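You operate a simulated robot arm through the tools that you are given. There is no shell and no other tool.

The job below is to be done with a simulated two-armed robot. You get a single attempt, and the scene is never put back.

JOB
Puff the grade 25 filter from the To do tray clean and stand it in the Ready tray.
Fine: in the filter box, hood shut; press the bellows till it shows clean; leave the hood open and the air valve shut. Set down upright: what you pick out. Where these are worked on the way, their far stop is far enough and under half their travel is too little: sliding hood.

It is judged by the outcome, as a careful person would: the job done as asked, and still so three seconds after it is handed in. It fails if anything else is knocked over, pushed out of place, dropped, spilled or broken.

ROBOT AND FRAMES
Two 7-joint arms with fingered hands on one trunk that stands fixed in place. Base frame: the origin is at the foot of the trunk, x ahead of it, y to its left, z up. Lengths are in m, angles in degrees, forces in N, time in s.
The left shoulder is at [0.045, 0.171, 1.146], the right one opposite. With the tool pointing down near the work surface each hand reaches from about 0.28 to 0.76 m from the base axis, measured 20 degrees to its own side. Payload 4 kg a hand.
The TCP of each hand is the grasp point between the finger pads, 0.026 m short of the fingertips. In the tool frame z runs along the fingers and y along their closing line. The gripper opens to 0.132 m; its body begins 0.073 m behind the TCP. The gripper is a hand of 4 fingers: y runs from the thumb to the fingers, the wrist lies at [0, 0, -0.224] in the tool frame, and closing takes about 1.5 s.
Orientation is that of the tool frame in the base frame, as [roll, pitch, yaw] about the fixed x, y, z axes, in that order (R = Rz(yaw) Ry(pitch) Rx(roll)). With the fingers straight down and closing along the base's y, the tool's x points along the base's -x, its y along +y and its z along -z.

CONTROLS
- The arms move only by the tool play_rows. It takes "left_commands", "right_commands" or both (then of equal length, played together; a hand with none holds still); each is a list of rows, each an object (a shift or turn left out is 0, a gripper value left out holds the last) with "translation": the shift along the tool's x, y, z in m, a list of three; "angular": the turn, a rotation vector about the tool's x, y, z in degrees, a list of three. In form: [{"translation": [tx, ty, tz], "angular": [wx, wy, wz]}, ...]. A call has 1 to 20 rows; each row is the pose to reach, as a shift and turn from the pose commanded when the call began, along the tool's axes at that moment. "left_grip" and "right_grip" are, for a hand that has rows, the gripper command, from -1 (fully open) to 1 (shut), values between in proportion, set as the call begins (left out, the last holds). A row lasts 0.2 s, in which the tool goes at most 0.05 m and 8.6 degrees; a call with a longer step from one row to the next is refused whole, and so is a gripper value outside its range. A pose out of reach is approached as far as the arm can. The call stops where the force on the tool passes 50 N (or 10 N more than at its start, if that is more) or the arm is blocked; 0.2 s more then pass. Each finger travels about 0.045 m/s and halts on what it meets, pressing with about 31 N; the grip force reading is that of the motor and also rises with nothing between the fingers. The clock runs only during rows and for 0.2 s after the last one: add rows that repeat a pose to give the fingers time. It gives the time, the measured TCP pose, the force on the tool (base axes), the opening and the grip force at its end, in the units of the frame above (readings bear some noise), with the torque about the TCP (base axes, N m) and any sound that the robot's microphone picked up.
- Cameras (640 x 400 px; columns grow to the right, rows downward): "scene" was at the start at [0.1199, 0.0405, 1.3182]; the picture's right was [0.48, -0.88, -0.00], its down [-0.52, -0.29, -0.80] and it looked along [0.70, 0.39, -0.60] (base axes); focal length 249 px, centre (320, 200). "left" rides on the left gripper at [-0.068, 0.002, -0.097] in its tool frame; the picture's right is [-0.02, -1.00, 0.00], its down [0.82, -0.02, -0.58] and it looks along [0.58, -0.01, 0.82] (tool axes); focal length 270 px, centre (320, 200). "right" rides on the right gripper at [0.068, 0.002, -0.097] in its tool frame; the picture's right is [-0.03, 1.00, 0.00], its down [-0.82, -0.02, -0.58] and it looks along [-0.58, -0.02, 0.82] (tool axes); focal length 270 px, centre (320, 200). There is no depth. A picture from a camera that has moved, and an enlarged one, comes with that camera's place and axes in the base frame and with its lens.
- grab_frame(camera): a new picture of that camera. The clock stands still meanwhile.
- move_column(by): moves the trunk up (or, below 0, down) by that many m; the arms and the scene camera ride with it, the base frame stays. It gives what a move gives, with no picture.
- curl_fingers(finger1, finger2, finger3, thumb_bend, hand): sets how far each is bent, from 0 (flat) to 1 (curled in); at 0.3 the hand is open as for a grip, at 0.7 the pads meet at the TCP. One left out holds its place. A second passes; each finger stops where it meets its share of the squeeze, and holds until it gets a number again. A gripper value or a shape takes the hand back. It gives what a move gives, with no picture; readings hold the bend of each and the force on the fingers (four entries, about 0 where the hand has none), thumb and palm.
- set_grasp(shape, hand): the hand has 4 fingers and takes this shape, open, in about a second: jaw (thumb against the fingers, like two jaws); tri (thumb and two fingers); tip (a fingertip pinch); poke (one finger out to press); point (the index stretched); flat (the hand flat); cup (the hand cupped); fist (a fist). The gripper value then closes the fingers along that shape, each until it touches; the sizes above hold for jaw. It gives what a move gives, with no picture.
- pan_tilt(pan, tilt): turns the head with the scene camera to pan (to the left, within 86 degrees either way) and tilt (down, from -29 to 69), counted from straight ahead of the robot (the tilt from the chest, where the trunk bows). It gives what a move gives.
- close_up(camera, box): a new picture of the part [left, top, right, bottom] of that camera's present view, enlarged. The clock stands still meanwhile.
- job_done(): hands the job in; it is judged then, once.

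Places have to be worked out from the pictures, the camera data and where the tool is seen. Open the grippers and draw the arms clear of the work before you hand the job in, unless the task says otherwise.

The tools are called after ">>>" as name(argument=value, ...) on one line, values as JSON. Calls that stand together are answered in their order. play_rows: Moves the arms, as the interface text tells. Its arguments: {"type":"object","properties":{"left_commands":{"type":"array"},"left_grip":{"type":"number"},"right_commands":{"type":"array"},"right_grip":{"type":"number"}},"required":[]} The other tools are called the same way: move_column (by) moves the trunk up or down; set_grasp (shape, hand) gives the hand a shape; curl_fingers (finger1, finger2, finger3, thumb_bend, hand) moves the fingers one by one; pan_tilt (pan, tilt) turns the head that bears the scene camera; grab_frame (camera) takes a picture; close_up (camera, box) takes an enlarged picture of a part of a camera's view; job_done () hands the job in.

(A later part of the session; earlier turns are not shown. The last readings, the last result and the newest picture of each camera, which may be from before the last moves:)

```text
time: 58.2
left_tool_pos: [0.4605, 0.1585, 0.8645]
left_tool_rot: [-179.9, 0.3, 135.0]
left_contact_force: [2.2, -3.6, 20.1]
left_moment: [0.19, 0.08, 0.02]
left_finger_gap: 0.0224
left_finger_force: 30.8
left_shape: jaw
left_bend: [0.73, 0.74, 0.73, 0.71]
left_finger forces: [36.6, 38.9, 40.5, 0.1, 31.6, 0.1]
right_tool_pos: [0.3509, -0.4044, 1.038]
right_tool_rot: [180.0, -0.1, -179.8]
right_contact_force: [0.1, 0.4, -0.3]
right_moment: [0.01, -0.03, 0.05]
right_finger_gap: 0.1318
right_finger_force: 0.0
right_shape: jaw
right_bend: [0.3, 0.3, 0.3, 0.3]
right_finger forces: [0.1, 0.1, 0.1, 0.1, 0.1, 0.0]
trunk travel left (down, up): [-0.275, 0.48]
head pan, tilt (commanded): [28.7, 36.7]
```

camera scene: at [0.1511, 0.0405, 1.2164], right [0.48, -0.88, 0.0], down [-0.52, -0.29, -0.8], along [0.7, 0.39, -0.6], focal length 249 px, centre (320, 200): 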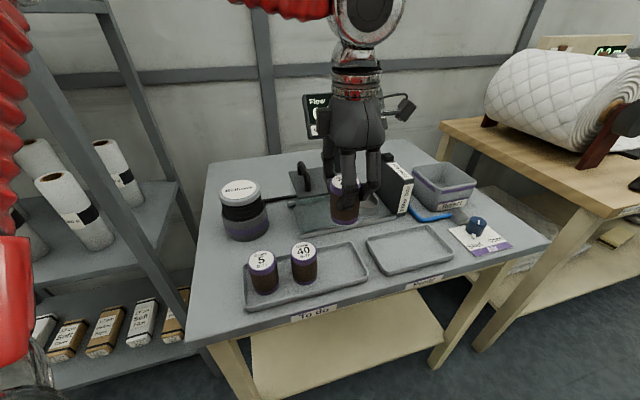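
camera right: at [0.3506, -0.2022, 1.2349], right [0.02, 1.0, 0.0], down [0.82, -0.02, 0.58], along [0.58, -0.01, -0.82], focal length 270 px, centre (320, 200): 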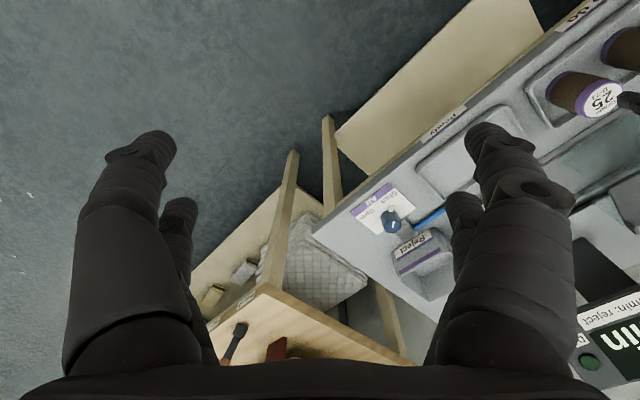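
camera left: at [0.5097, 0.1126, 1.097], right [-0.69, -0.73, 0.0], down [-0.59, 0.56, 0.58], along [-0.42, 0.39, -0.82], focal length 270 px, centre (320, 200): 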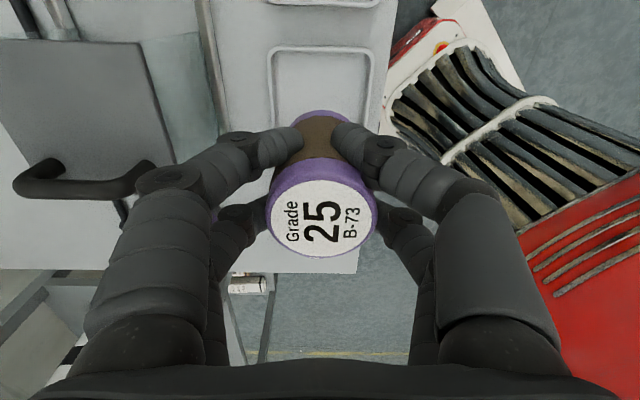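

The floor pushes back with 20 N at z 0.8645, so the filter stands. I relax by 1 mm and open the fingers part way.

>>> play_rows(left_commands=[{"translation": [0, 0, -0.001]}, {"translation": [0, 0, -0.001]}])

>>> play_rows(left_commands=[{"translation": [0, 0, 0]}, {"translation": [0, 0, 0]}, {"translation": [0, 0, 0]}, {"translation": [0, 0, 0]}, {"translation": [0, 0, 0]}, {"translation": [0, 0, 0]}], left_grip=-0.35)

>>> grab_frame(camera="left")

>>> close_up(camera="scene", box=[230, 170, 410, 310])

```text
time: 58.8
left_tool_pos: [0.4601, 0.1595, 0.864]
left_tool_rot: [-179.8, 0.2, 134.9]
left_contact_force: [2.7, -2.6, 14.6]
left_moment: [0.22, 0.1, -0.04]
left_finger_gap: 0.0221
left_finger_force: 31.3
left_shape: jaw
left_bend: [0.73, 0.74, 0.73, 0.71]
left_finger forces: [36.5, 39.6, 40.0, 0.0, 30.6, 0.0]
right_tool_pos: [0.3512, -0.4045, 1.0373]
right_tool_rot: [-180.0, 0.0, -179.9]
right_contact_force: [0.2, 0.5, -0.4]
right_moment: [0.02, -0.02, 0.0]
right_finger_gap: 0.132
right_finger_force: 0.0
right_shape: jaw
right_bend: [0.3, 0.3, 0.3, 0.3]
right_finger forces: [0.0, 0.0, 0.0, 0.1, 0.1, 0.0]
trunk travel left (down, up): [-0.275, 0.48]
head pan, tilt (commanded): [28.7, 36.7]
```

```text
time: 60.2
left_tool_pos: [0.4603, 0.1596, 0.864]
left_tool_rot: [-179.7, 0.1, 135.0]
left_contact_force: [0.0, -0.3, -0.3]
left_moment: [-0.01, -0.01, 0.0]
left_finger_gap: 0.0889
left_finger_force: 0.1
left_shape: jaw
left_bend: [0.69, 0.69, 0.69, 0.61]
left_finger forces: [0.0, 0.1, 0.1, 0.0, 0.0, 0.1]
right_tool_pos: [0.3518, -0.4046, 1.0374]
right_tool_rot: [-180.0, 0.0, -179.9]
right_contact_force: [0.2, -0.2, -0.1]
right_moment: [-0.02, 0.01, 0.0]
right_finger_gap: 0.1318
right_finger_force: 0.1
right_shape: jaw
right_bend: [0.3, 0.3, 0.3, 0.3]
right_finger forces: [0.0, 0.0, 0.0, 0.0, 0.1, 0.0]
trunk travel left (down, up): [-0.275, 0.48]
head pan, tilt (commanded): [28.7, 36.7]
```

```text
taken
camera left: at [0.5106, 0.1113, 0.9611], right [-0.69, -0.73, 0.0], down [-0.59, 0.56, 0.58], along [-0.42, 0.39, -0.82], focal length 270 px, centre (320, 200)
```

left: 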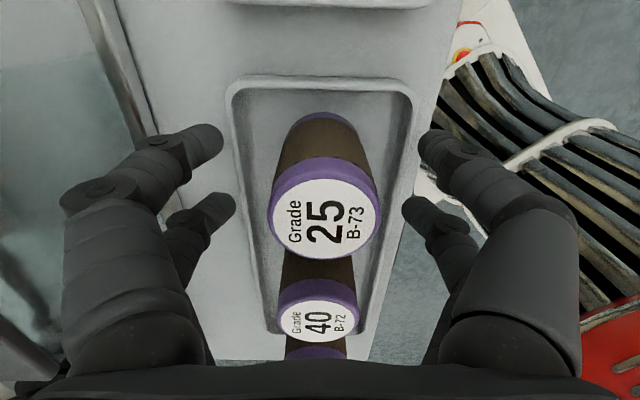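

```text
2.86 times, centred on (320, 240) of scene
camera zoom: at [0.1516, 0.0405, 1.2162], right [0.48, -0.88, 0.0], down [-0.52, -0.29, -0.8], along [0.7, 0.39, -0.6], focal length 711 px, centre (320, 86)
```

zoom: 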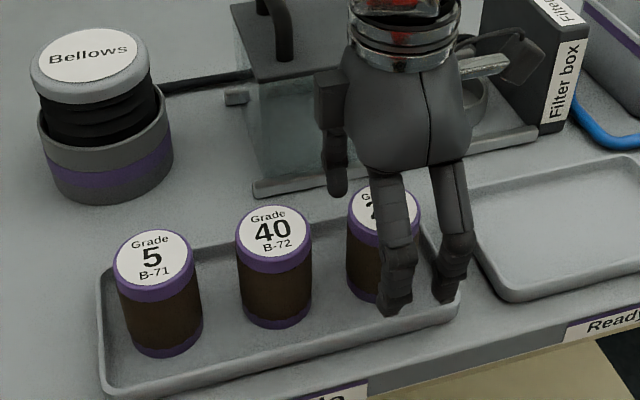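

The filter stands in its old place. I rise clear, lean the hand 25° and look down on the filter again for the new grip.

>>> play_rows(left_commands=[{"translation": [0, 0, -0.03]}, {"translation": [0, 0, -0.06]}, {"translation": [0, 0, -0.09]}, {"translation": [0, 0, -0.106]}, {"translation": [0, 0, -0.106]}])

>>> play_rows(left_commands=[{"translation": [0.001, -0.001, 0], "angular": [0, -6.25, 0]}, {"translation": [0.002, -0.002, 0], "angular": [0, -12.5, 0]}, {"translation": [0.0034, -0.002, 0], "angular": [0, -18.75, 0]}, {"translation": [0.0034, -0.002, 0], "angular": [0, -25, 0]}, {"translation": [0.0034, -0.002, 0], "angular": [0, -25, 0]}])

>>> grab_frame(camera="left")

>>> close_up(camera="scene", box=[230, 150, 410, 310])

```text
time: 61.4
left_tool_pos: [0.4615, 0.1592, 0.9711]
left_tool_rot: [-179.8, 0.1, 135.1]
left_contact_force: [0.6, -0.4, 0.4]
left_moment: [0.01, 0.03, -0.03]
left_finger_gap: 0.0888
left_finger_force: 0.1
left_shape: jaw
left_bend: [0.69, 0.69, 0.69, 0.61]
left_finger forces: [0.0, 0.0, 0.0, 0.1, 0.1, 0.0]
right_tool_pos: [0.3519, -0.4049, 1.038]
right_tool_rot: [179.9, 0.1, -179.9]
right_contact_force: [-0.9, 0.3, 0.4]
right_moment: [-0.01, 0.0, 0.01]
right_finger_gap: 0.1318
right_finger_force: 0.1
right_shape: jaw
right_bend: [0.3, 0.3, 0.3, 0.3]
right_finger forces: [0.1, 0.1, 0.1, 0.1, 0.0, 0.0]
trunk travel left (down, up): [-0.275, 0.48]
head pan, tilt (commanded): [28.7, 36.7]
```

```text
time: 62.6
left_tool_pos: [0.4575, 0.1576, 0.9704]
left_tool_rot: [-179.7, 25.2, 135.2]
left_contact_force: [0.4, 0.5, -0.4]
left_moment: [-0.01, 0.0, 0.0]
left_finger_gap: 0.089
left_finger_force: 0.1
left_shape: jaw
left_bend: [0.69, 0.69, 0.69, 0.61]
left_finger forces: [0.1, 0.0, 0.1, 0.0, 0.0, 0.0]
right_tool_pos: [0.3522, -0.4051, 1.0375]
right_tool_rot: [180.0, 0.0, -179.8]
right_contact_force: [-0.4, -0.5, 0.3]
right_moment: [-0.04, -0.03, -0.01]
right_finger_gap: 0.1318
right_finger_force: 0.1
right_shape: jaw
right_bend: [0.3, 0.3, 0.3, 0.3]
right_finger forces: [0.1, 0.1, 0.0, 0.0, 0.0, 0.0]
trunk travel left (down, up): [-0.275, 0.48]
head pan, tilt (commanded): [28.7, 36.7]
```

```text
taken
camera left: at [0.4739, 0.1446, 1.0877], right [-0.69, -0.72, 0.02], down [-0.71, 0.68, 0.18], along [-0.14, 0.11, -0.98], focal length 270 px, centre (320, 200)
```

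left: 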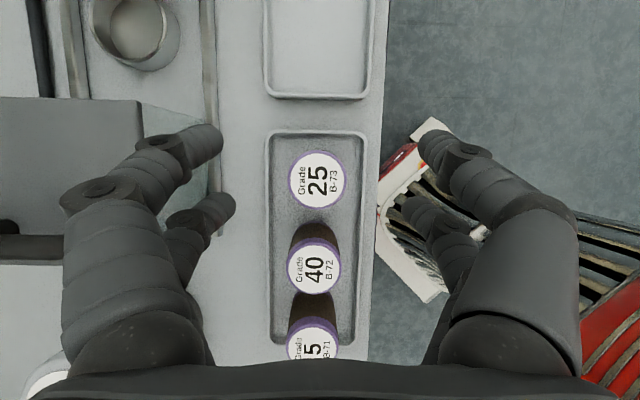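

```text
2.50 times, centred on (320, 230) of scene
camera zoom: at [0.1516, 0.0404, 1.2162], right [0.48, -0.88, 0.0], down [-0.52, -0.29, -0.8], along [0.7, 0.39, -0.6], focal length 622 px, centre (320, 125)
```

zoom: 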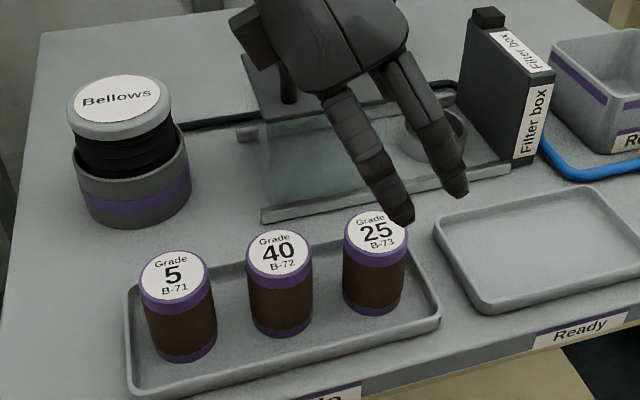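

Looking straight down, the filter axis is at about (0.458, 0.160) and its top near z 0.877. I descend vertically with the leaned hand to z 0.868.

>>> play_rows(left_commands=[{"translation": [0.0113, 0.0015, 0.0232]}, {"translation": [0.0226, 0.0028, 0.0463]}, {"translation": [0.0339, 0.0028, 0.0695]}, {"translation": [0.04, 0.0028, 0.082]}, {"translation": [0.0452, 0.0028, 0.0926]}, {"translation": [0.0452, 0.0028, 0.0926]}])

>>> grab_frame(camera="left")

>>> close_up(camera="scene", box=[230, 150, 410, 310])

```text
time: 64.0
left_tool_pos: [0.4568, 0.1631, 0.8683]
left_tool_rot: [-179.8, 25.0, 135.0]
left_contact_force: [0.3, 0.6, 0.5]
left_moment: [0.01, -0.05, 0.05]
left_finger_gap: 0.0887
left_finger_force: 0.0
left_shape: jaw
left_bend: [0.69, 0.69, 0.69, 0.61]
left_finger forces: [0.0, 0.0, 0.0, 0.1, 0.1, 0.1]
right_tool_pos: [0.3506, -0.4046, 1.0387]
right_tool_rot: [180.0, 0.0, -179.8]
right_contact_force: [-0.4, 0.0, -0.6]
right_moment: [0.01, 0.01, -0.01]
right_finger_gap: 0.1318
right_finger_force: 0.0
right_shape: jaw
right_bend: [0.3, 0.3, 0.3, 0.3]
right_finger forces: [0.1, 0.0, 0.1, 0.0, 0.1, 0.1]
trunk travel left (down, up): [-0.275, 0.48]
head pan, tilt (commanded): [28.7, 36.7]
```

```text
taken
camera left: at [0.4733, 0.1472, 0.9844], right [-0.69, -0.72, 0.01], down [-0.71, 0.68, 0.18], along [-0.14, 0.11, -0.98], focal length 270 px, centre (320, 200)
```

left: 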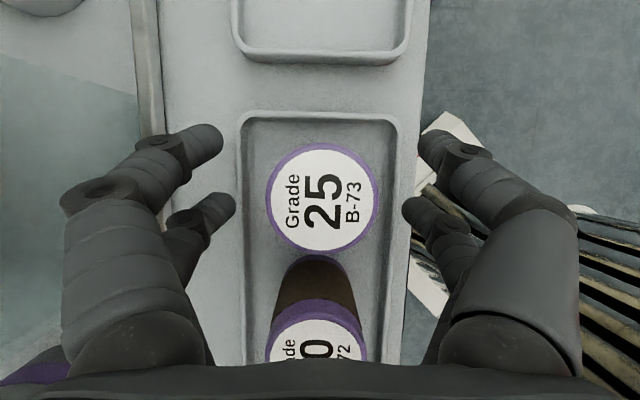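

```text
2.50 times, centred on (320, 230) of scene
camera zoom: at [0.1514, 0.0405, 1.2163], right [0.48, -0.88, 0.0], down [-0.52, -0.29, -0.8], along [0.7, 0.39, -0.6], focal length 622 px, centre (320, 125)
```

zoom: 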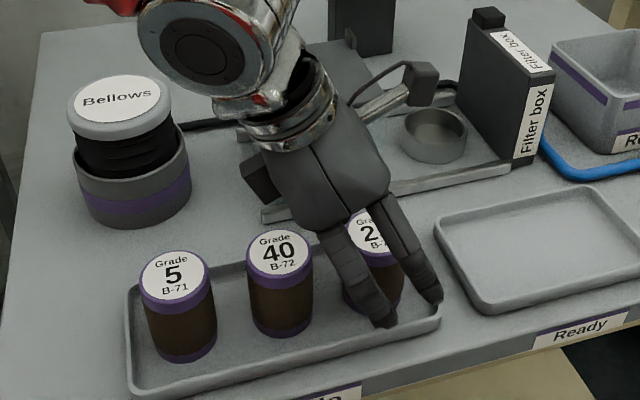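

The filter's label is centred exactly on the grasp point. I close the hand.

>>> play_rows(left_commands=[{"translation": [0, 0, 0]}, {"translation": [0, 0, 0]}, {"translation": [0, 0, 0]}, {"translation": [0, 0, 0]}, {"translation": [0, 0, 0]}, {"translation": [0, 0, 0]}, {"translation": [0, 0, 0]}], left_grip=1)

>>> grab_frame(camera="left")

>>> close_up(camera="scene", box=[260, 190, 380, 300])

```text
time: 65.6
left_tool_pos: [0.4564, 0.1616, 0.8678]
left_tool_rot: [-179.9, 25.1, 135.1]
left_contact_force: [-0.8, 1.1, 10.7]
left_moment: [0.21, 0.14, -0.03]
left_finger_gap: 0.0196
left_finger_force: 31.3
left_shape: jaw
left_bend: [0.73, 0.74, 0.74, 0.74]
left_finger forces: [26.9, 34.6, 32.5, 0.1, 25.0, 0.0]
right_tool_pos: [0.3511, -0.4048, 1.0382]
right_tool_rot: [-180.0, -0.1, -179.9]
right_contact_force: [-1.5, -0.3, -0.3]
right_moment: [-0.02, -0.03, 0.0]
right_finger_gap: 0.1319
right_finger_force: 0.1
right_shape: jaw
right_bend: [0.3, 0.3, 0.3, 0.3]
right_finger forces: [0.0, 0.0, 0.0, 0.0, 0.0, 0.1]
trunk travel left (down, up): [-0.275, 0.48]
head pan, tilt (commanded): [28.7, 36.7]
```

```text
taken
camera left: at [0.4731, 0.147, 0.9855], right [-0.69, -0.72, 0.01], down [-0.71, 0.68, 0.17], along [-0.14, 0.11, -0.98], focal length 270 px, centre (320, 200)
```

left: 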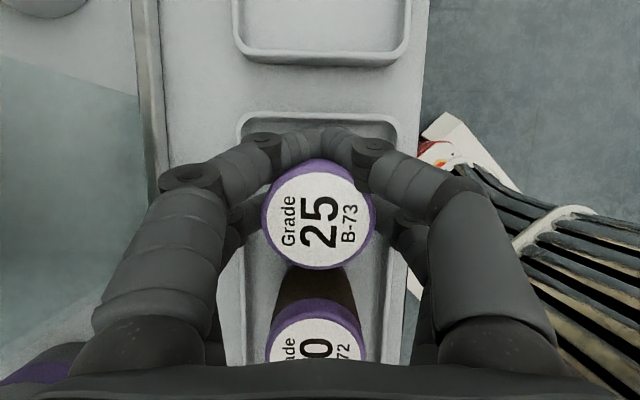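

```text
3.64 times, centred on (320, 245) of scene
camera zoom: at [0.1508, 0.0403, 1.2164], right [0.48, -0.88, 0.0], down [-0.52, -0.29, -0.8], along [0.7, 0.39, -0.6], focal length 904 px, centre (320, 36)
```

zoom: 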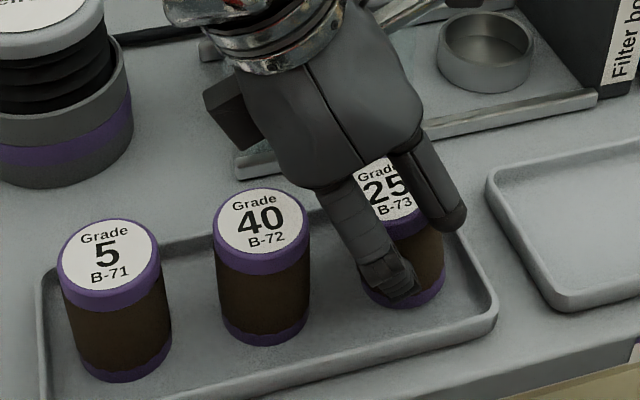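

The leaned four-finger grip tipped the filter toward the hand's axis, so that grip is no good. I open gently to let it settle upright again on the tray, and look.

>>> play_rows(left_commands=[{"translation": [0, 0, 0]}, {"translation": [0, 0, 0]}, {"translation": [0, 0, 0]}], left_grip=0.55)

>>> close_up(camera="scene", box=[260, 190, 380, 300])

>>> play_rows(left_commands=[{"translation": [0, 0, 0]}, {"translation": [0, 0, 0]}, {"translation": [0, 0, 0]}, {"translation": [0, 0, 0]}, {"translation": [0, 0, 0]}, {"translation": [0, 0, 0]}], left_grip=-0.35)

>>> grab_frame(camera="left")

>>> close_up(camera="scene", box=[260, 190, 380, 300])

```text
time: 66.4
left_tool_pos: [0.4566, 0.162, 0.8665]
left_tool_rot: [-179.6, 24.9, 135.2]
left_contact_force: [-0.6, 0.4, 0.1]
left_moment: [0.05, -0.02, 0.02]
left_finger_gap: 0.0321
left_finger_force: 0.1
left_shape: jaw
left_bend: [0.73, 0.72, 0.72, 0.7]
left_finger forces: [0.0, 3.1, 3.3, 0.0, 0.0, 0.0]
right_tool_pos: [0.3521, -0.4045, 1.0377]
right_tool_rot: [-180.0, -0.1, -179.9]
right_contact_force: [0.4, 0.3, 0.2]
right_moment: [0.03, -0.02, 0.02]
right_finger_gap: 0.1321
right_finger_force: 0.1
right_shape: jaw
right_bend: [0.3, 0.3, 0.3, 0.3]
right_finger forces: [0.0, 0.0, 0.1, 0.0, 0.0, 0.0]
trunk travel left (down, up): [-0.275, 0.48]
head pan, tilt (commanded): [28.7, 36.7]
```

```text
3.64 times, centred on (320, 245) of scene
camera zoom: at [0.1516, 0.0405, 1.2161], right [0.48, -0.88, 0.0], down [-0.52, -0.29, -0.8], along [0.7, 0.39, -0.6], focal length 904 px, centre (320, 36)
```

zoom: 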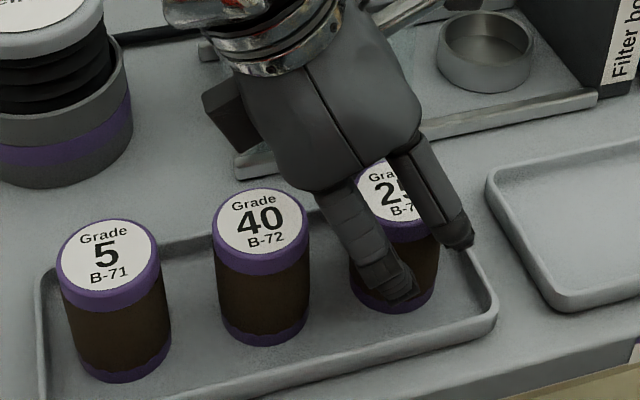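

```text
time: 67.8
left_tool_pos: [0.4565, 0.162, 0.8668]
left_tool_rot: [-179.7, 25.1, 135.0]
left_contact_force: [-0.3, -0.1, -0.1]
left_moment: [0.01, 0.0, -0.02]
left_finger_gap: 0.0884
left_finger_force: 0.0
left_shape: jaw
left_bend: [0.69, 0.69, 0.69, 0.61]
left_finger forces: [0.1, 0.1, 0.0, 0.0, 0.0, 0.0]
right_tool_pos: [0.3525, -0.4041, 1.0387]
right_tool_rot: [179.9, 0.0, -180.0]
right_contact_force: [0.2, 0.2, -0.5]
right_moment: [-0.01, -0.02, 0.01]
right_finger_gap: 0.1318
right_finger_force: 0.0
right_shape: jaw
right_bend: [0.3, 0.3, 0.3, 0.3]
right_finger forces: [0.1, 0.0, 0.0, 0.0, 0.1, 0.0]
trunk travel left (down, up): [-0.275, 0.48]
head pan, tilt (commanded): [28.7, 36.7]
```

```text
taken
camera left: at [0.4735, 0.1472, 0.9845], right [-0.69, -0.72, 0.01], down [-0.71, 0.68, 0.18], along [-0.14, 0.11, -0.98], focal length 270 px, centre (320, 200)
```

left: 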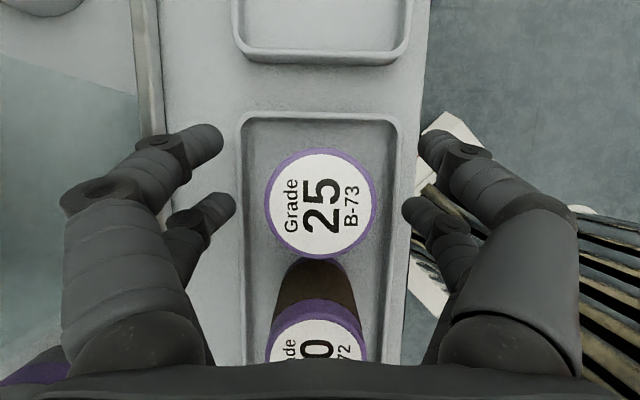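

```text
3.64 times, centred on (320, 245) of scene
camera zoom: at [0.1515, 0.0405, 1.2162], right [0.48, -0.88, 0.0], down [-0.52, -0.29, -0.8], along [0.7, 0.39, -0.6], focal length 904 px, centre (320, 36)
```

zoom: 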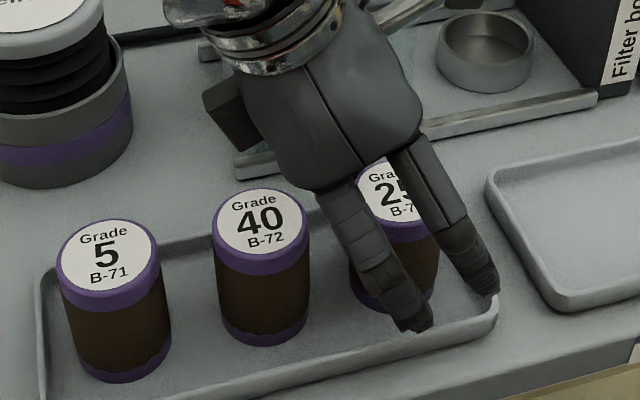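

The filter stands upright again, untouched neighbours beside it. I rise clear, straighten the hand and go up, so that I can lower the trunk further; a lower trunk leans the shoulders forward and should give a better arm posture.

>>> play_rows(left_commands=[{"translation": [-0.0127, 0, -0.0272]}, {"translation": [-0.0254, 0, -0.0544]}, {"translation": [-0.0381, 0, -0.0816]}, {"translation": [-0.0507, 0, -0.1088], "angular": [0, 5, 0]}, {"translation": [-0.0634, 0, -0.136], "angular": [0, 10, 0]}, {"translation": [-0.0803, 0, -0.1722], "angular": [0, 15, 0]}, {"translation": [-0.0972, 0, -0.2085], "angular": [0, 20, 0]}, {"translation": [-0.1141, 0, -0.2447], "angular": [0, 25, 0]}, {"translation": [-0.1268, 0, -0.2719], "angular": [0, 25, 0]}, {"translation": [-0.1395, 0, -0.299], "angular": [0, 25, 0]}, {"translation": [-0.1395, 0, -0.299], "angular": [0, 25, 0]}])

>>> move_column(by=-0.2)

>>> grab_frame(camera="scene")

```text
time: 70.2
left_tool_pos: [0.4559, 0.1725, 1.1918]
left_tool_rot: [-179.6, 0.1, 135.1]
left_contact_force: [0.8, 0.2, -0.7]
left_moment: [0.0, 0.02, 0.0]
left_finger_gap: 0.089
left_finger_force: 0.0
left_shape: jaw
left_bend: [0.69, 0.69, 0.69, 0.61]
left_finger forces: [0.1, 0.0, 0.0, 0.1, 0.0, 0.0]
left hand out of reach, approached as far as the arm can: row 10, 11
right_tool_pos: [0.3516, -0.4044, 1.037]
right_tool_rot: [179.9, 0.0, -179.9]
right_contact_force: [-0.2, 0.8, -0.1]
right_moment: [0.02, 0.01, 0.01]
right_finger_gap: 0.1317
right_finger_force: 0.0
right_shape: jaw
right_bend: [0.3, 0.3, 0.3, 0.3]
right_finger forces: [0.0, 0.0, 0.1, 0.1, 0.0, 0.1]
trunk travel left (down, up): [-0.275, 0.48]
head pan, tilt (commanded): [28.7, 36.7]
```

```text
time: 72.3
left_tool_pos: [0.4546, 0.1701, 0.9924]
left_tool_rot: [-179.8, 0.2, 135.0]
left_contact_force: [-0.1, 0.0, -0.1]
left_moment: [-0.02, -0.03, 0.04]
left_finger_gap: 0.0888
left_finger_force: 0.0
left_shape: jaw
left_bend: [0.69, 0.69, 0.69, 0.61]
left_finger forces: [0.0, 0.1, 0.0, 0.0, 0.0, 0.1]
right_tool_pos: [0.398, -0.4054, 0.7706]
right_tool_rot: [180.0, -13.3, -179.9]
right_contact_force: [-1.0, -0.1, 0.3]
right_moment: [0.0, 0.0, 0.02]
right_finger_gap: 0.1318
right_finger_force: 0.1
right_shape: jaw
right_bend: [0.3, 0.3, 0.3, 0.3]
right_finger forces: [0.1, 0.0, 0.1, 0.0, 0.0, 0.0]
trunk travel left (down, up): [-0.075, 0.68]
head pan, tilt (commanded): [28.7, 36.7]
```

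```text
taken
camera scene: at [0.2467, 0.0405, 1.0043], right [0.48, -0.88, 0.0], down [-0.52, -0.29, -0.8], along [0.7, 0.39, -0.6], focal length 249 px, centre (320, 200)
```

scene: 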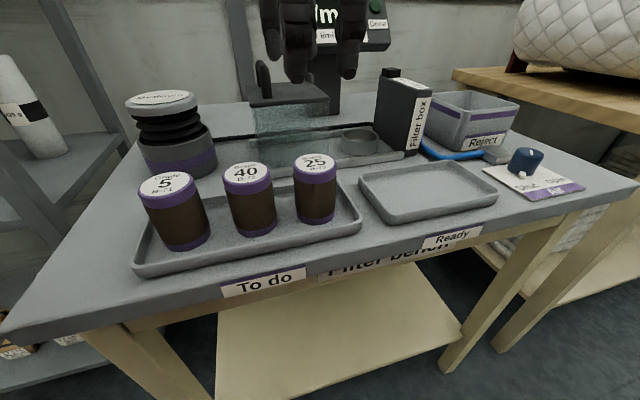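

The trunk is now low and forward. With the hand still empty, I test whether an upright hand now reaches the spot above the cup.

>>> play_rows(left_commands=[{"translation": [-0.027, 0.0315, -0.005]}, {"translation": [-0.054, 0.063, -0.005]}, {"translation": [-0.081, 0.0946, -0.005]}, {"translation": [-0.108, 0.126, -0.005]}, {"translation": [-0.135, 0.1577, -0.005]}, {"translation": [-0.135, 0.1577, -0.005]}])

>>> grab_frame(camera="left")

>>> grab_frame(camera="scene")

```text
time: 73.7
left_tool_pos: [0.6077, 0.2287, 0.9599]
left_tool_rot: [-179.8, 0.2, 135.0]
left_contact_force: [-0.6, 0.1, -0.7]
left_moment: [0.03, -0.01, -0.01]
left_finger_gap: 0.0887
left_finger_force: 0.0
left_shape: jaw
left_bend: [0.69, 0.69, 0.69, 0.61]
left_finger forces: [0.0, 0.0, 0.1, 0.1, 0.1, 0.0]
left hand out of reach, approached as far as the arm can: row 2, 3, 4, 5, 6
right_tool_pos: [0.3973, -0.4041, 0.7696]
right_tool_rot: [-179.9, -13.3, -179.9]
right_contact_force: [0.0, -0.3, -0.1]
right_moment: [0.01, -0.05, 0.01]
right_finger_gap: 0.1319
right_finger_force: 0.0
right_shape: jaw
right_bend: [0.3, 0.3, 0.3, 0.3]
right_finger forces: [0.1, 0.0, 0.0, 0.1, 0.1, 0.0]
trunk travel left (down, up): [-0.075, 0.68]
head pan, tilt (commanded): [28.7, 36.7]
```

```text
taken
camera left: at [0.6566, 0.1807, 1.057], right [-0.69, -0.73, 0.0], down [-0.59, 0.56, 0.57], along [-0.42, 0.39, -0.82], focal length 270 px, centre (320, 200)
```

left: 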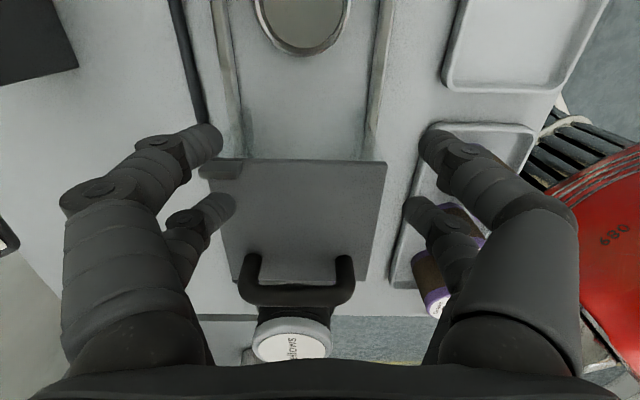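

```text
taken
camera scene: at [0.2467, 0.0405, 1.0043], right [0.48, -0.88, 0.0], down [-0.52, -0.29, -0.8], along [0.7, 0.39, -0.6], focal length 249 px, centre (320, 200)
```

scene: 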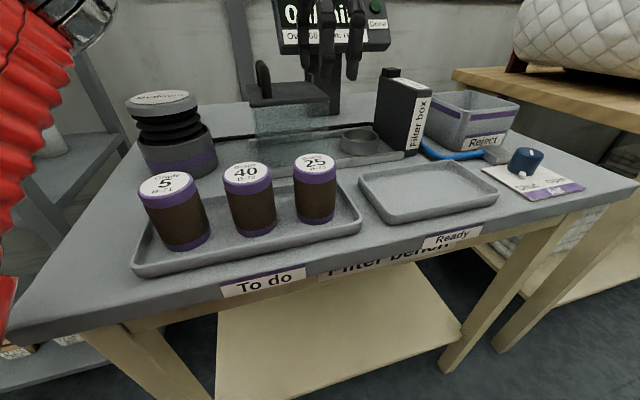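

Still the same limit, and lowering makes the arm sag toward the hood, so a low trunk is no cure. I bring the trunk back up and put both hands in mirrored poses to compare the elbows.

>>> move_column(by=0.3)

```text
time: 76.7
left_tool_pos: [0.4563, 0.2341, 1.4183]
left_tool_rot: [166.2, 13.9, 133.2]
left_contact_force: [0.3, -1.4, 0.1]
left_moment: [-0.05, -0.01, 0.02]
left_finger_gap: 0.0889
left_finger_force: 0.0
left_shape: jaw
left_bend: [0.69, 0.69, 0.69, 0.61]
left_finger forces: [0.1, 0.1, 0.1, 0.1, 0.0, 0.1]
right_tool_pos: [0.3981, -0.4047, 1.0689]
right_tool_rot: [-180.0, -13.4, -179.9]
right_contact_force: [-0.3, -0.5, 0.9]
right_moment: [0.02, -0.01, -0.04]
right_finger_gap: 0.1321
right_finger_force: 0.0
right_shape: jaw
right_bend: [0.3, 0.3, 0.3, 0.3]
right_finger forces: [0.0, 0.0, 0.0, 0.0, 0.0, 0.1]
trunk travel left (down, up): [-0.375, 0.38]
head pan, tilt (commanded): [28.7, 36.7]
```

The trunk move dragged the left hand to an odd tilted pose high up. Let me see the arm's posture before correcting.

>>> pan_tilt(pan=55, tilt=5)

>>> grab_frame(camera="scene")

>>> pan_tilt(pan=-55, tilt=20)

>>> grab_frame(camera="scene")

```text
time: 77.7
left_tool_pos: [0.4565, 0.2327, 1.4191]
left_tool_rot: [166.1, 13.9, 133.4]
left_contact_force: [-0.3, 0.4, -0.3]
left_moment: [0.0, -0.02, -0.03]
left_finger_gap: 0.0889
left_finger_force: 0.0
left_shape: jaw
left_bend: [0.69, 0.69, 0.69, 0.61]
left_finger forces: [0.0, 0.0, 0.0, 0.0, 0.0, 0.0]
right_tool_pos: [0.3992, -0.4051, 1.0704]
right_tool_rot: [180.0, -13.3, -179.9]
right_contact_force: [0.3, 0.9, -0.1]
right_moment: [0.0, 0.02, -0.01]
right_finger_gap: 0.1316
right_finger_force: 0.1
right_shape: jaw
right_bend: [0.3, 0.3, 0.3, 0.3]
right_finger forces: [0.0, 0.0, 0.0, 0.0, 0.1, 0.0]
trunk travel left (down, up): [-0.375, 0.38]
head pan, tilt (commanded): [55.0, 5.0]
```

```text
taken
camera scene: at [0.0962, 0.0738, 1.369], right [0.82, -0.57, 0.0], down [-0.05, -0.07, -1.0], along [0.57, 0.82, -0.09], focal length 249 px, centre (320, 200)
```

scene: 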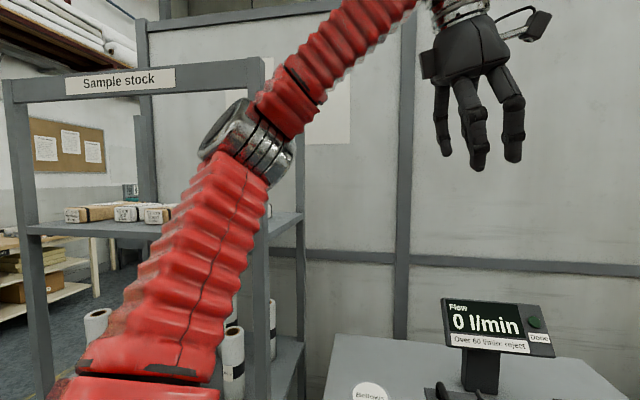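

```text
time: 79.6
left_tool_pos: [0.4553, 0.2345, 1.4191]
left_tool_rot: [166.2, 13.9, 133.3]
left_contact_force: [0.1, -0.5, 0.6]
left_moment: [-0.02, -0.01, 0.01]
left_finger_gap: 0.0888
left_finger_force: 0.1
left_shape: jaw
left_bend: [0.69, 0.69, 0.69, 0.61]
left_finger forces: [0.0, 0.1, 0.0, 0.1, 0.0, 0.1]
right_tool_pos: [0.3973, -0.405, 1.0706]
right_tool_rot: [-180.0, -13.3, -179.9]
right_contact_force: [0.1, 0.1, -0.4]
right_moment: [0.0, -0.04, 0.01]
right_finger_gap: 0.1318
right_finger_force: 0.0
right_shape: jaw
right_bend: [0.3, 0.3, 0.3, 0.3]
right_finger forces: [0.1, 0.0, 0.0, 0.0, 0.0, 0.0]
trunk travel left (down, up): [-0.375, 0.38]
head pan, tilt (commanded): [-55.0, 20.0]
```

```text
taken
camera scene: at [0.0969, -0.0776, 1.3447], right [-0.82, -0.57, 0.0], down [-0.2, 0.28, -0.94], along [0.54, -0.77, -0.34], focal length 249 px, centre (320, 200)
```

scene: 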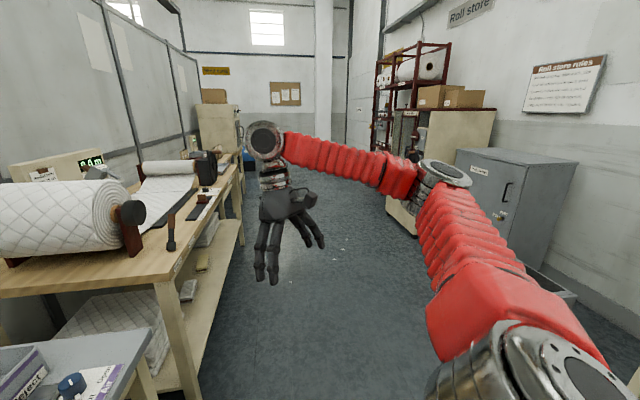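

The left elbow is high; the right one is lower and outward. I bring the left hand back toward its starting pose and the right hand to its own starting pose, both upright, to compare how the arms stand.

>>> play_rows(left_commands=[{"translation": [0.0251, 0.0107, 0.0223], "angular": [1.4, 1.4, 0.2]}, {"translation": [0.0502, 0.0215, 0.0447], "angular": [2.8, 2.8, 0.3]}, {"translation": [0.0753, 0.0322, 0.067], "angular": [4.1, 4.2, 0.5]}, {"translation": [0.1004, 0.043, 0.0893], "angular": [5.5, 5.6, 0.7]}, {"translation": [0.1256, 0.0537, 0.1117], "angular": [6.9, 7.0, 0.9]}, {"translation": [0.1507, 0.0644, 0.134], "angular": [8.3, 8.3, 1.0]}, {"translation": [0.1758, 0.0752, 0.1563], "angular": [9.7, 9.7, 1.2]}, {"translation": [0.2009, 0.0859, 0.1786], "angular": [11.0, 11.1, 1.4]}, {"translation": [0.226, 0.0967, 0.201], "angular": [12.4, 12.5, 1.5]}, {"translation": [0.2511, 0.1074, 0.2233], "angular": [13.8, 13.9, 1.7]}, {"translation": [0.2511, 0.1074, 0.2233], "angular": [13.8, 13.9, 1.7]}], right_commands=[{"translation": [-0.006, 0.042, -0.0062], "angular": [0, -1.3, 0]}, {"translation": [-0.012, 0.0841, -0.0125], "angular": [0, -2.7, 0]}, {"translation": [-0.0181, 0.1261, -0.0187], "angular": [0, -4.0, 0]}, {"translation": [-0.0241, 0.1682, -0.025], "angular": [0, -5.3, 0]}, {"translation": [-0.0302, 0.2102, -0.0312], "angular": [0, -6.6, 0]}, {"translation": [-0.0362, 0.2522, -0.0374], "angular": [0, -8.0, 0]}, {"translation": [-0.0422, 0.2943, -0.0437], "angular": [0, -9.3, 0]}, {"translation": [-0.0482, 0.3363, -0.0499], "angular": [0, -10.6, 0]}, {"translation": [-0.0543, 0.3784, -0.0562], "angular": [0, -12.0, 0]}, {"translation": [-0.0603, 0.4204, -0.0624], "angular": [0, -13.3, 0]}, {"translation": [-0.0603, 0.4204, -0.0624], "angular": [0, -13.3, 0]}])

>>> grab_frame(camera="scene")

>>> pan_tilt(pan=60, tilt=10)

>>> grab_frame(camera="scene")

```text
time: 82.0
left_tool_pos: [0.4346, 0.4844, 1.1737]
left_tool_rot: [-180.0, -0.1, 133.2]
left_contact_force: [-0.9, 0.2, 0.2]
left_moment: [0.01, 0.0, 0.01]
left_finger_gap: 0.0891
left_finger_force: 0.1
left_shape: jaw
left_bend: [0.69, 0.69, 0.69, 0.61]
left_finger forces: [0.0, 0.0, 0.1, 0.0, 0.0, 0.1]
right_tool_pos: [0.4728, 0.0126, 1.1182]
right_tool_rot: [179.9, 0.0, 180.0]
right_contact_force: [-0.4, -0.1, -0.6]
right_moment: [0.03, -0.03, -0.03]
right_finger_gap: 0.1319
right_finger_force: 0.0
right_shape: jaw
right_bend: [0.3, 0.3, 0.3, 0.3]
right_finger forces: [0.0, 0.0, 0.0, 0.0, 0.0, 0.0]
trunk travel left (down, up): [-0.375, 0.38]
head pan, tilt (commanded): [-55.0, 20.0]
```

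```text
taken
camera scene: at [0.0966, -0.0786, 1.3447], right [-0.82, -0.57, 0.0], down [-0.2, 0.28, -0.94], along [0.54, -0.77, -0.34], focal length 249 px, centre (320, 200)
```

scene: 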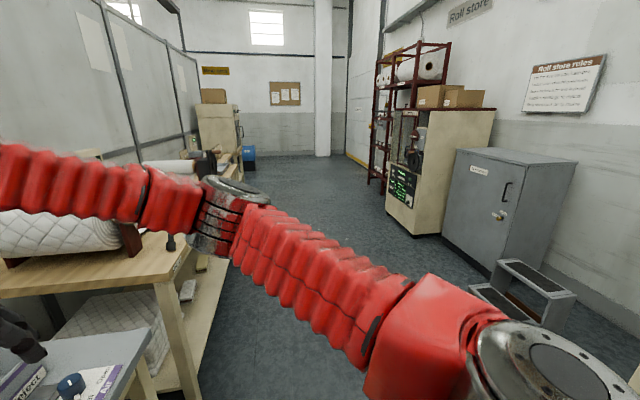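

```text
time: 83.9
left_tool_pos: [0.4355, 0.4845, 1.1727]
left_tool_rot: [179.9, -0.1, 133.3]
left_contact_force: [0.0, -0.2, 0.1]
left_moment: [-0.01, 0.04, -0.01]
left_finger_gap: 0.0888
left_finger_force: 0.0
left_shape: jaw
left_bend: [0.69, 0.69, 0.69, 0.61]
left_finger forces: [0.1, 0.1, 0.1, 0.0, 0.0, 0.0]
right_tool_pos: [0.4723, 0.0149, 1.1185]
right_tool_rot: [180.0, 0.0, 180.0]
right_contact_force: [1.2, -0.5, -0.1]
right_moment: [-0.01, 0.02, -0.02]
right_finger_gap: 0.132
right_finger_force: 0.1
right_shape: jaw
right_bend: [0.3, 0.3, 0.3, 0.3]
right_finger forces: [0.0, 0.0, 0.1, 0.0, 0.0, 0.0]
trunk travel left (down, up): [-0.375, 0.38]
head pan, tilt (commanded): [60.0, 10.0]
```

```text
taken
camera scene: at [0.09, 0.0792, 1.361], right [0.87, -0.5, 0.0], down [-0.09, -0.15, -0.98], along [0.49, 0.85, -0.17], focal length 249 px, centre (320, 200)
```

scene: 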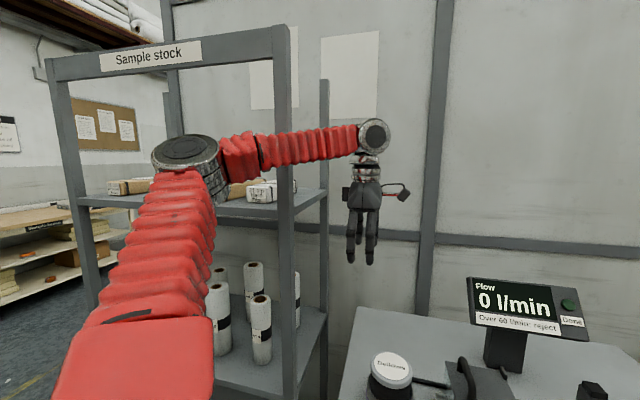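

The right arm's elbow is low, the left arm's is high; the reach limit comes from that. I stretch the left arm far forward (where the elbow must come down) and then will sweep right from there; the right hand goes back aside.

>>> play_rows(left_commands=[{"translation": [-0.016, 0.0163, 0.005]}, {"translation": [-0.032, 0.0326, 0.012]}, {"translation": [-0.048, 0.0488, 0.02]}, {"translation": [-0.064, 0.0651, 0.028]}, {"translation": [-0.08, 0.0814, 0.036]}, {"translation": [-0.096, 0.0977, 0.045]}, {"translation": [-0.112, 0.114, 0.055]}, {"translation": [-0.128, 0.1302, 0.065]}, {"translation": [-0.1435, 0.1465, 0.074]}, {"translation": [-0.1435, 0.1465, 0.074]}], right_commands=[{"translation": [0.012, -0.042, 0]}, {"translation": [0.024, -0.084, 0]}, {"translation": [0.036, -0.126, 0]}, {"translation": [0.048, -0.168, 0]}, {"translation": [0.06, -0.21, 0]}, {"translation": [0.075, -0.252, 0]}, {"translation": [0.09, -0.294, 0]}, {"translation": [0.105, -0.336, 0]}, {"translation": [0.12, -0.378, 0]}, {"translation": [0.12, -0.4, 0]}])

>>> grab_frame(camera="scene")

```text
time: 86.1
left_tool_pos: [0.6384, 0.4808, 1.1]
left_tool_rot: [180.0, 0.0, 133.3]
left_contact_force: [-0.1, 0.3, -0.2]
left_moment: [0.0, -0.02, -0.02]
left_finger_gap: 0.089
left_finger_force: 0.0
left_shape: jaw
left_bend: [0.69, 0.69, 0.69, 0.61]
left_finger forces: [0.0, 0.0, 0.0, 0.1, 0.0, 0.1]
right_tool_pos: [0.3489, -0.3869, 1.1196]
right_tool_rot: [179.9, 0.1, -179.8]
right_contact_force: [0.0, -0.2, -0.1]
right_moment: [-0.02, 0.01, 0.03]
right_finger_gap: 0.1319
right_finger_force: 0.0
right_shape: jaw
right_bend: [0.3, 0.3, 0.3, 0.3]
right_finger forces: [0.0, 0.0, 0.1, 0.1, 0.1, 0.0]
trunk travel left (down, up): [-0.375, 0.38]
head pan, tilt (commanded): [60.0, 10.0]
```

```text
taken
camera scene: at [0.0894, 0.0792, 1.3611], right [0.87, -0.5, 0.0], down [-0.09, -0.15, -0.98], along [0.49, 0.85, -0.17], focal length 249 px, centre (320, 200)
```

scene: 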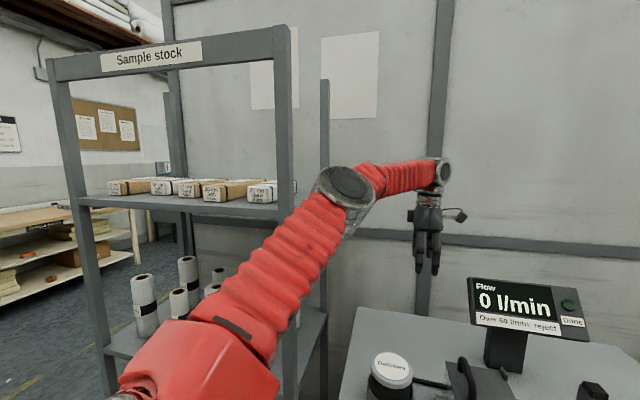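

The stretched pose is reachable. Now I sweep right at this distance, keeping the fingertips above the screen's top.

>>> play_rows(left_commands=[{"translation": [-0.0347, -0.0157, 0]}, {"translation": [-0.0693, -0.0314, 0]}, {"translation": [-0.104, -0.0472, 0]}, {"translation": [-0.1386, -0.0629, 0]}, {"translation": [-0.1733, -0.0786, 0]}, {"translation": [-0.1733, -0.0786, 0]}])

>>> grab_frame(camera="scene")

```text
time: 87.5
left_tool_pos: [0.6492, 0.3203, 1.0873]
left_tool_rot: [179.9, 0.1, 133.3]
left_contact_force: [-0.2, -0.4, 0.0]
left_moment: [0.0, 0.0, -0.02]
left_finger_gap: 0.0887
left_finger_force: 0.0
left_shape: jaw
left_bend: [0.69, 0.69, 0.69, 0.61]
left_finger forces: [0.1, 0.0, 0.0, 0.1, 0.0, 0.0]
left hand out of reach, approached as far as the arm can: row 2, 3, 4, 5, 6
right_tool_pos: [0.3505, -0.3852, 1.1182]
right_tool_rot: [-179.9, 0.0, -179.8]
right_contact_force: [0.5, -0.5, 0.6]
right_moment: [0.04, 0.02, 0.02]
right_finger_gap: 0.1321
right_finger_force: 0.0
right_shape: jaw
right_bend: [0.3, 0.3, 0.3, 0.3]
right_finger forces: [0.1, 0.1, 0.1, 0.1, 0.0, 0.0]
trunk travel left (down, up): [-0.375, 0.38]
head pan, tilt (commanded): [60.0, 10.0]
```

```text
taken
camera scene: at [0.0901, 0.079, 1.361], right [0.87, -0.5, 0.0], down [-0.09, -0.15, -0.98], along [0.49, 0.85, -0.17], focal length 249 px, centre (320, 200)
```

scene: 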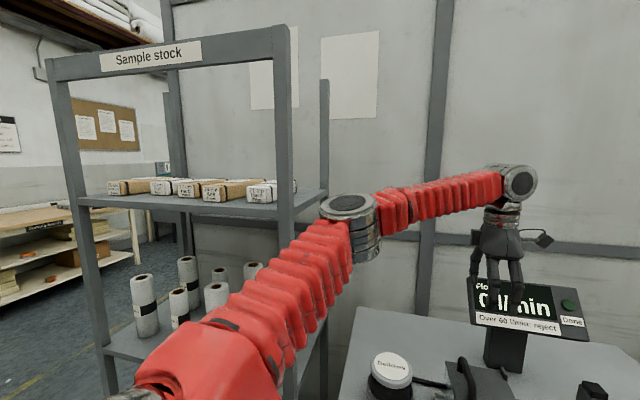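

All the stuck poses share the same elbow side-position, and the two hands are mounted half a turn apart, so my left wrist may be in an unlucky half. I back off to a free spot and turn the left hand step by step the other way round (toward yaw −45) to see if that frees the arm.

>>> play_rows(left_commands=[{"translation": [0.04, 0.0, -0.02]}, {"translation": [0.08, -0.02, -0.04]}, {"translation": [0.115, -0.05, -0.06]}, {"translation": [0.14, -0.08, -0.07]}, {"translation": [0.14, -0.08, -0.07]}])

>>> play_rows(left_commands=[{"translation": [0, 0, 0], "angular": [0, 0, 8]}, {"translation": [0, 0, 0], "angular": [0, 0, 16]}, {"translation": [0, 0, 0], "angular": [0, 0, 24]}, {"translation": [0, 0, 0], "angular": [0, 0, 32]}, {"translation": [0, 0, 0], "angular": [0, 0, 40]}, {"translation": [0, 0, 0], "angular": [0, 0, 48]}, {"translation": [0, 0, 0], "angular": [0, 0, 56]}, {"translation": [0, 0, 0], "angular": [0, 0, 64]}, {"translation": [0, 0, 0], "angular": [0, 0, 72]}, {"translation": [0, 0, 0], "angular": [0, 0, 80]}, {"translation": [0, 0, 0], "angular": [0, 0, 88]}, {"translation": [0, 0, 0], "angular": [0, 0, 88]}])

>>> grab_frame(camera="scene")

```text
refused: row 3 steps farther than a row can; nothing moved
```

```text
time: 90.1
left_tool_pos: [0.6431, 0.3184, 1.0842]
left_tool_rot: [-179.8, 0.1, 45.2]
left_contact_force: [0.8, 0.4, 0.0]
left_moment: [0.01, -0.03, -0.01]
left_finger_gap: 0.0888
left_finger_force: 0.1
left_shape: jaw
left_bend: [0.69, 0.69, 0.69, 0.61]
left_finger forces: [0.0, 0.0, 0.0, 0.0, 0.0, 0.0]
right_tool_pos: [0.3491, -0.3848, 1.1182]
right_tool_rot: [-179.9, 0.0, -179.9]
right_contact_force: [-0.1, -0.5, -0.9]
right_moment: [-0.04, -0.02, 0.03]
right_finger_gap: 0.132
right_finger_force: 0.0
right_shape: jaw
right_bend: [0.3, 0.3, 0.3, 0.3]
right_finger forces: [0.1, 0.1, 0.0, 0.0, 0.0, 0.0]
trunk travel left (down, up): [-0.375, 0.38]
head pan, tilt (commanded): [60.0, 10.0]
```

```text
taken
camera scene: at [0.0901, 0.0792, 1.361], right [0.87, -0.5, 0.0], down [-0.09, -0.15, -0.98], along [0.49, 0.85, -0.17], focal length 249 px, centre (320, 200)
```

scene: 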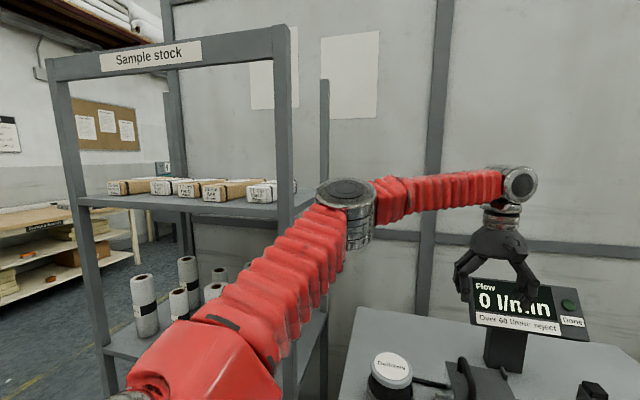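

Yaw 45 was fine. I continue the turn to yaw −45.

>>> play_rows(left_commands=[{"translation": [0, 0, 0], "angular": [0, 0, 8]}, {"translation": [0, 0, 0], "angular": [0, 0, 16]}, {"translation": [0, 0, 0], "angular": [0, 0, 24]}, {"translation": [0, 0, 0], "angular": [0, 0, 32]}, {"translation": [0, 0, 0], "angular": [0, 0, 40]}, {"translation": [0, 0, 0], "angular": [0, 0, 48]}, {"translation": [0, 0, 0], "angular": [0, 0, 56]}, {"translation": [0, 0, 0], "angular": [0, 0, 64]}, {"translation": [0, 0, 0], "angular": [0, 0, 72]}, {"translation": [0, 0, 0], "angular": [0, 0, 80]}, {"translation": [0, 0, 0], "angular": [0, 0, 88]}, {"translation": [0, 0, 0], "angular": [0, 0, 90]}, {"translation": [0, 0, 0], "angular": [0, 0, 90]}])

>>> grab_frame(camera="scene")

```text
time: 92.9
left_tool_pos: [0.6424, 0.3168, 1.0838]
left_tool_rot: [180.0, 0.1, -44.8]
left_contact_force: [-0.6, -0.6, 0.5]
left_moment: [0.04, 0.0, -0.02]
left_finger_gap: 0.0886
left_finger_force: 0.0
left_shape: jaw
left_bend: [0.69, 0.69, 0.69, 0.61]
left_finger forces: [0.0, 0.0, 0.1, 0.0, 0.0, 0.0]
right_tool_pos: [0.3497, -0.3856, 1.118]
right_tool_rot: [180.0, 0.1, -179.9]
right_contact_force: [0.7, -0.9, 0.6]
right_moment: [-0.02, -0.02, 0.01]
right_finger_gap: 0.1321
right_finger_force: 0.0
right_shape: jaw
right_bend: [0.3, 0.3, 0.3, 0.3]
right_finger forces: [0.0, 0.0, 0.1, 0.0, 0.1, 0.1]
trunk travel left (down, up): [-0.375, 0.38]
head pan, tilt (commanded): [60.0, 10.0]
```

```text
taken
camera scene: at [0.09, 0.0792, 1.361], right [0.87, -0.5, 0.0], down [-0.09, -0.15, -0.98], along [0.49, 0.85, -0.17], focal length 249 px, centre (320, 200)
```

scene: 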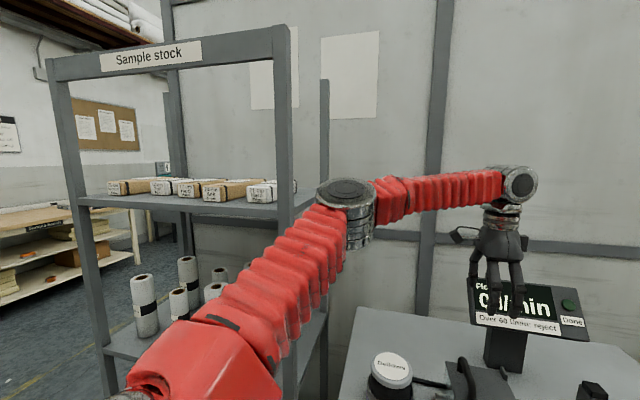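

The hand is at yaw −45 now. I test moving right toward the cup from here, still well above everything.

>>> play_rows(left_commands=[{"translation": [0.021, 0.0158, 0.01]}, {"translation": [0.042, 0.0316, 0.02]}, {"translation": [0.063, 0.0473, 0.035]}, {"translation": [0.084, 0.0631, 0.05]}, {"translation": [0.1051, 0.0789, 0.06]}, {"translation": [0.1051, 0.0789, 0.06]}])

>>> grab_frame(camera="scene")

```text
time: 94.3
left_tool_pos: [0.6112, 0.2247, 1.0232]
left_tool_rot: [-180.0, 0.0, -44.7]
left_contact_force: [-0.6, -0.5, -0.3]
left_moment: [-0.02, 0.01, 0.01]
left_finger_gap: 0.0887
left_finger_force: 0.0
left_shape: jaw
left_bend: [0.69, 0.69, 0.69, 0.61]
left_finger forces: [0.0, 0.1, 0.1, 0.0, 0.1, 0.0]
left hand out of reach, approached as far as the arm can: row 1, 2, 3, 4, 5, 6
right_tool_pos: [0.3484, -0.3859, 1.1178]
right_tool_rot: [179.9, 0.0, -179.9]
right_contact_force: [-0.1, -0.6, 0.0]
right_moment: [0.0, -0.01, 0.01]
right_finger_gap: 0.1317
right_finger_force: 0.1
right_shape: jaw
right_bend: [0.3, 0.3, 0.3, 0.3]
right_finger forces: [0.0, 0.0, 0.0, 0.0, 0.0, 0.0]
trunk travel left (down, up): [-0.375, 0.38]
head pan, tilt (commanded): [60.0, 10.0]
```

```text
taken
camera scene: at [0.0899, 0.0793, 1.361], right [0.87, -0.5, 0.0], down [-0.09, -0.15, -0.98], along [0.49, 0.85, -0.17], focal length 249 px, centre (320, 200)
```

scene: 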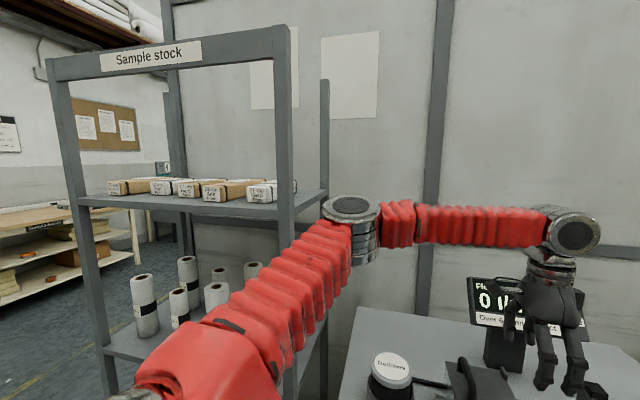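

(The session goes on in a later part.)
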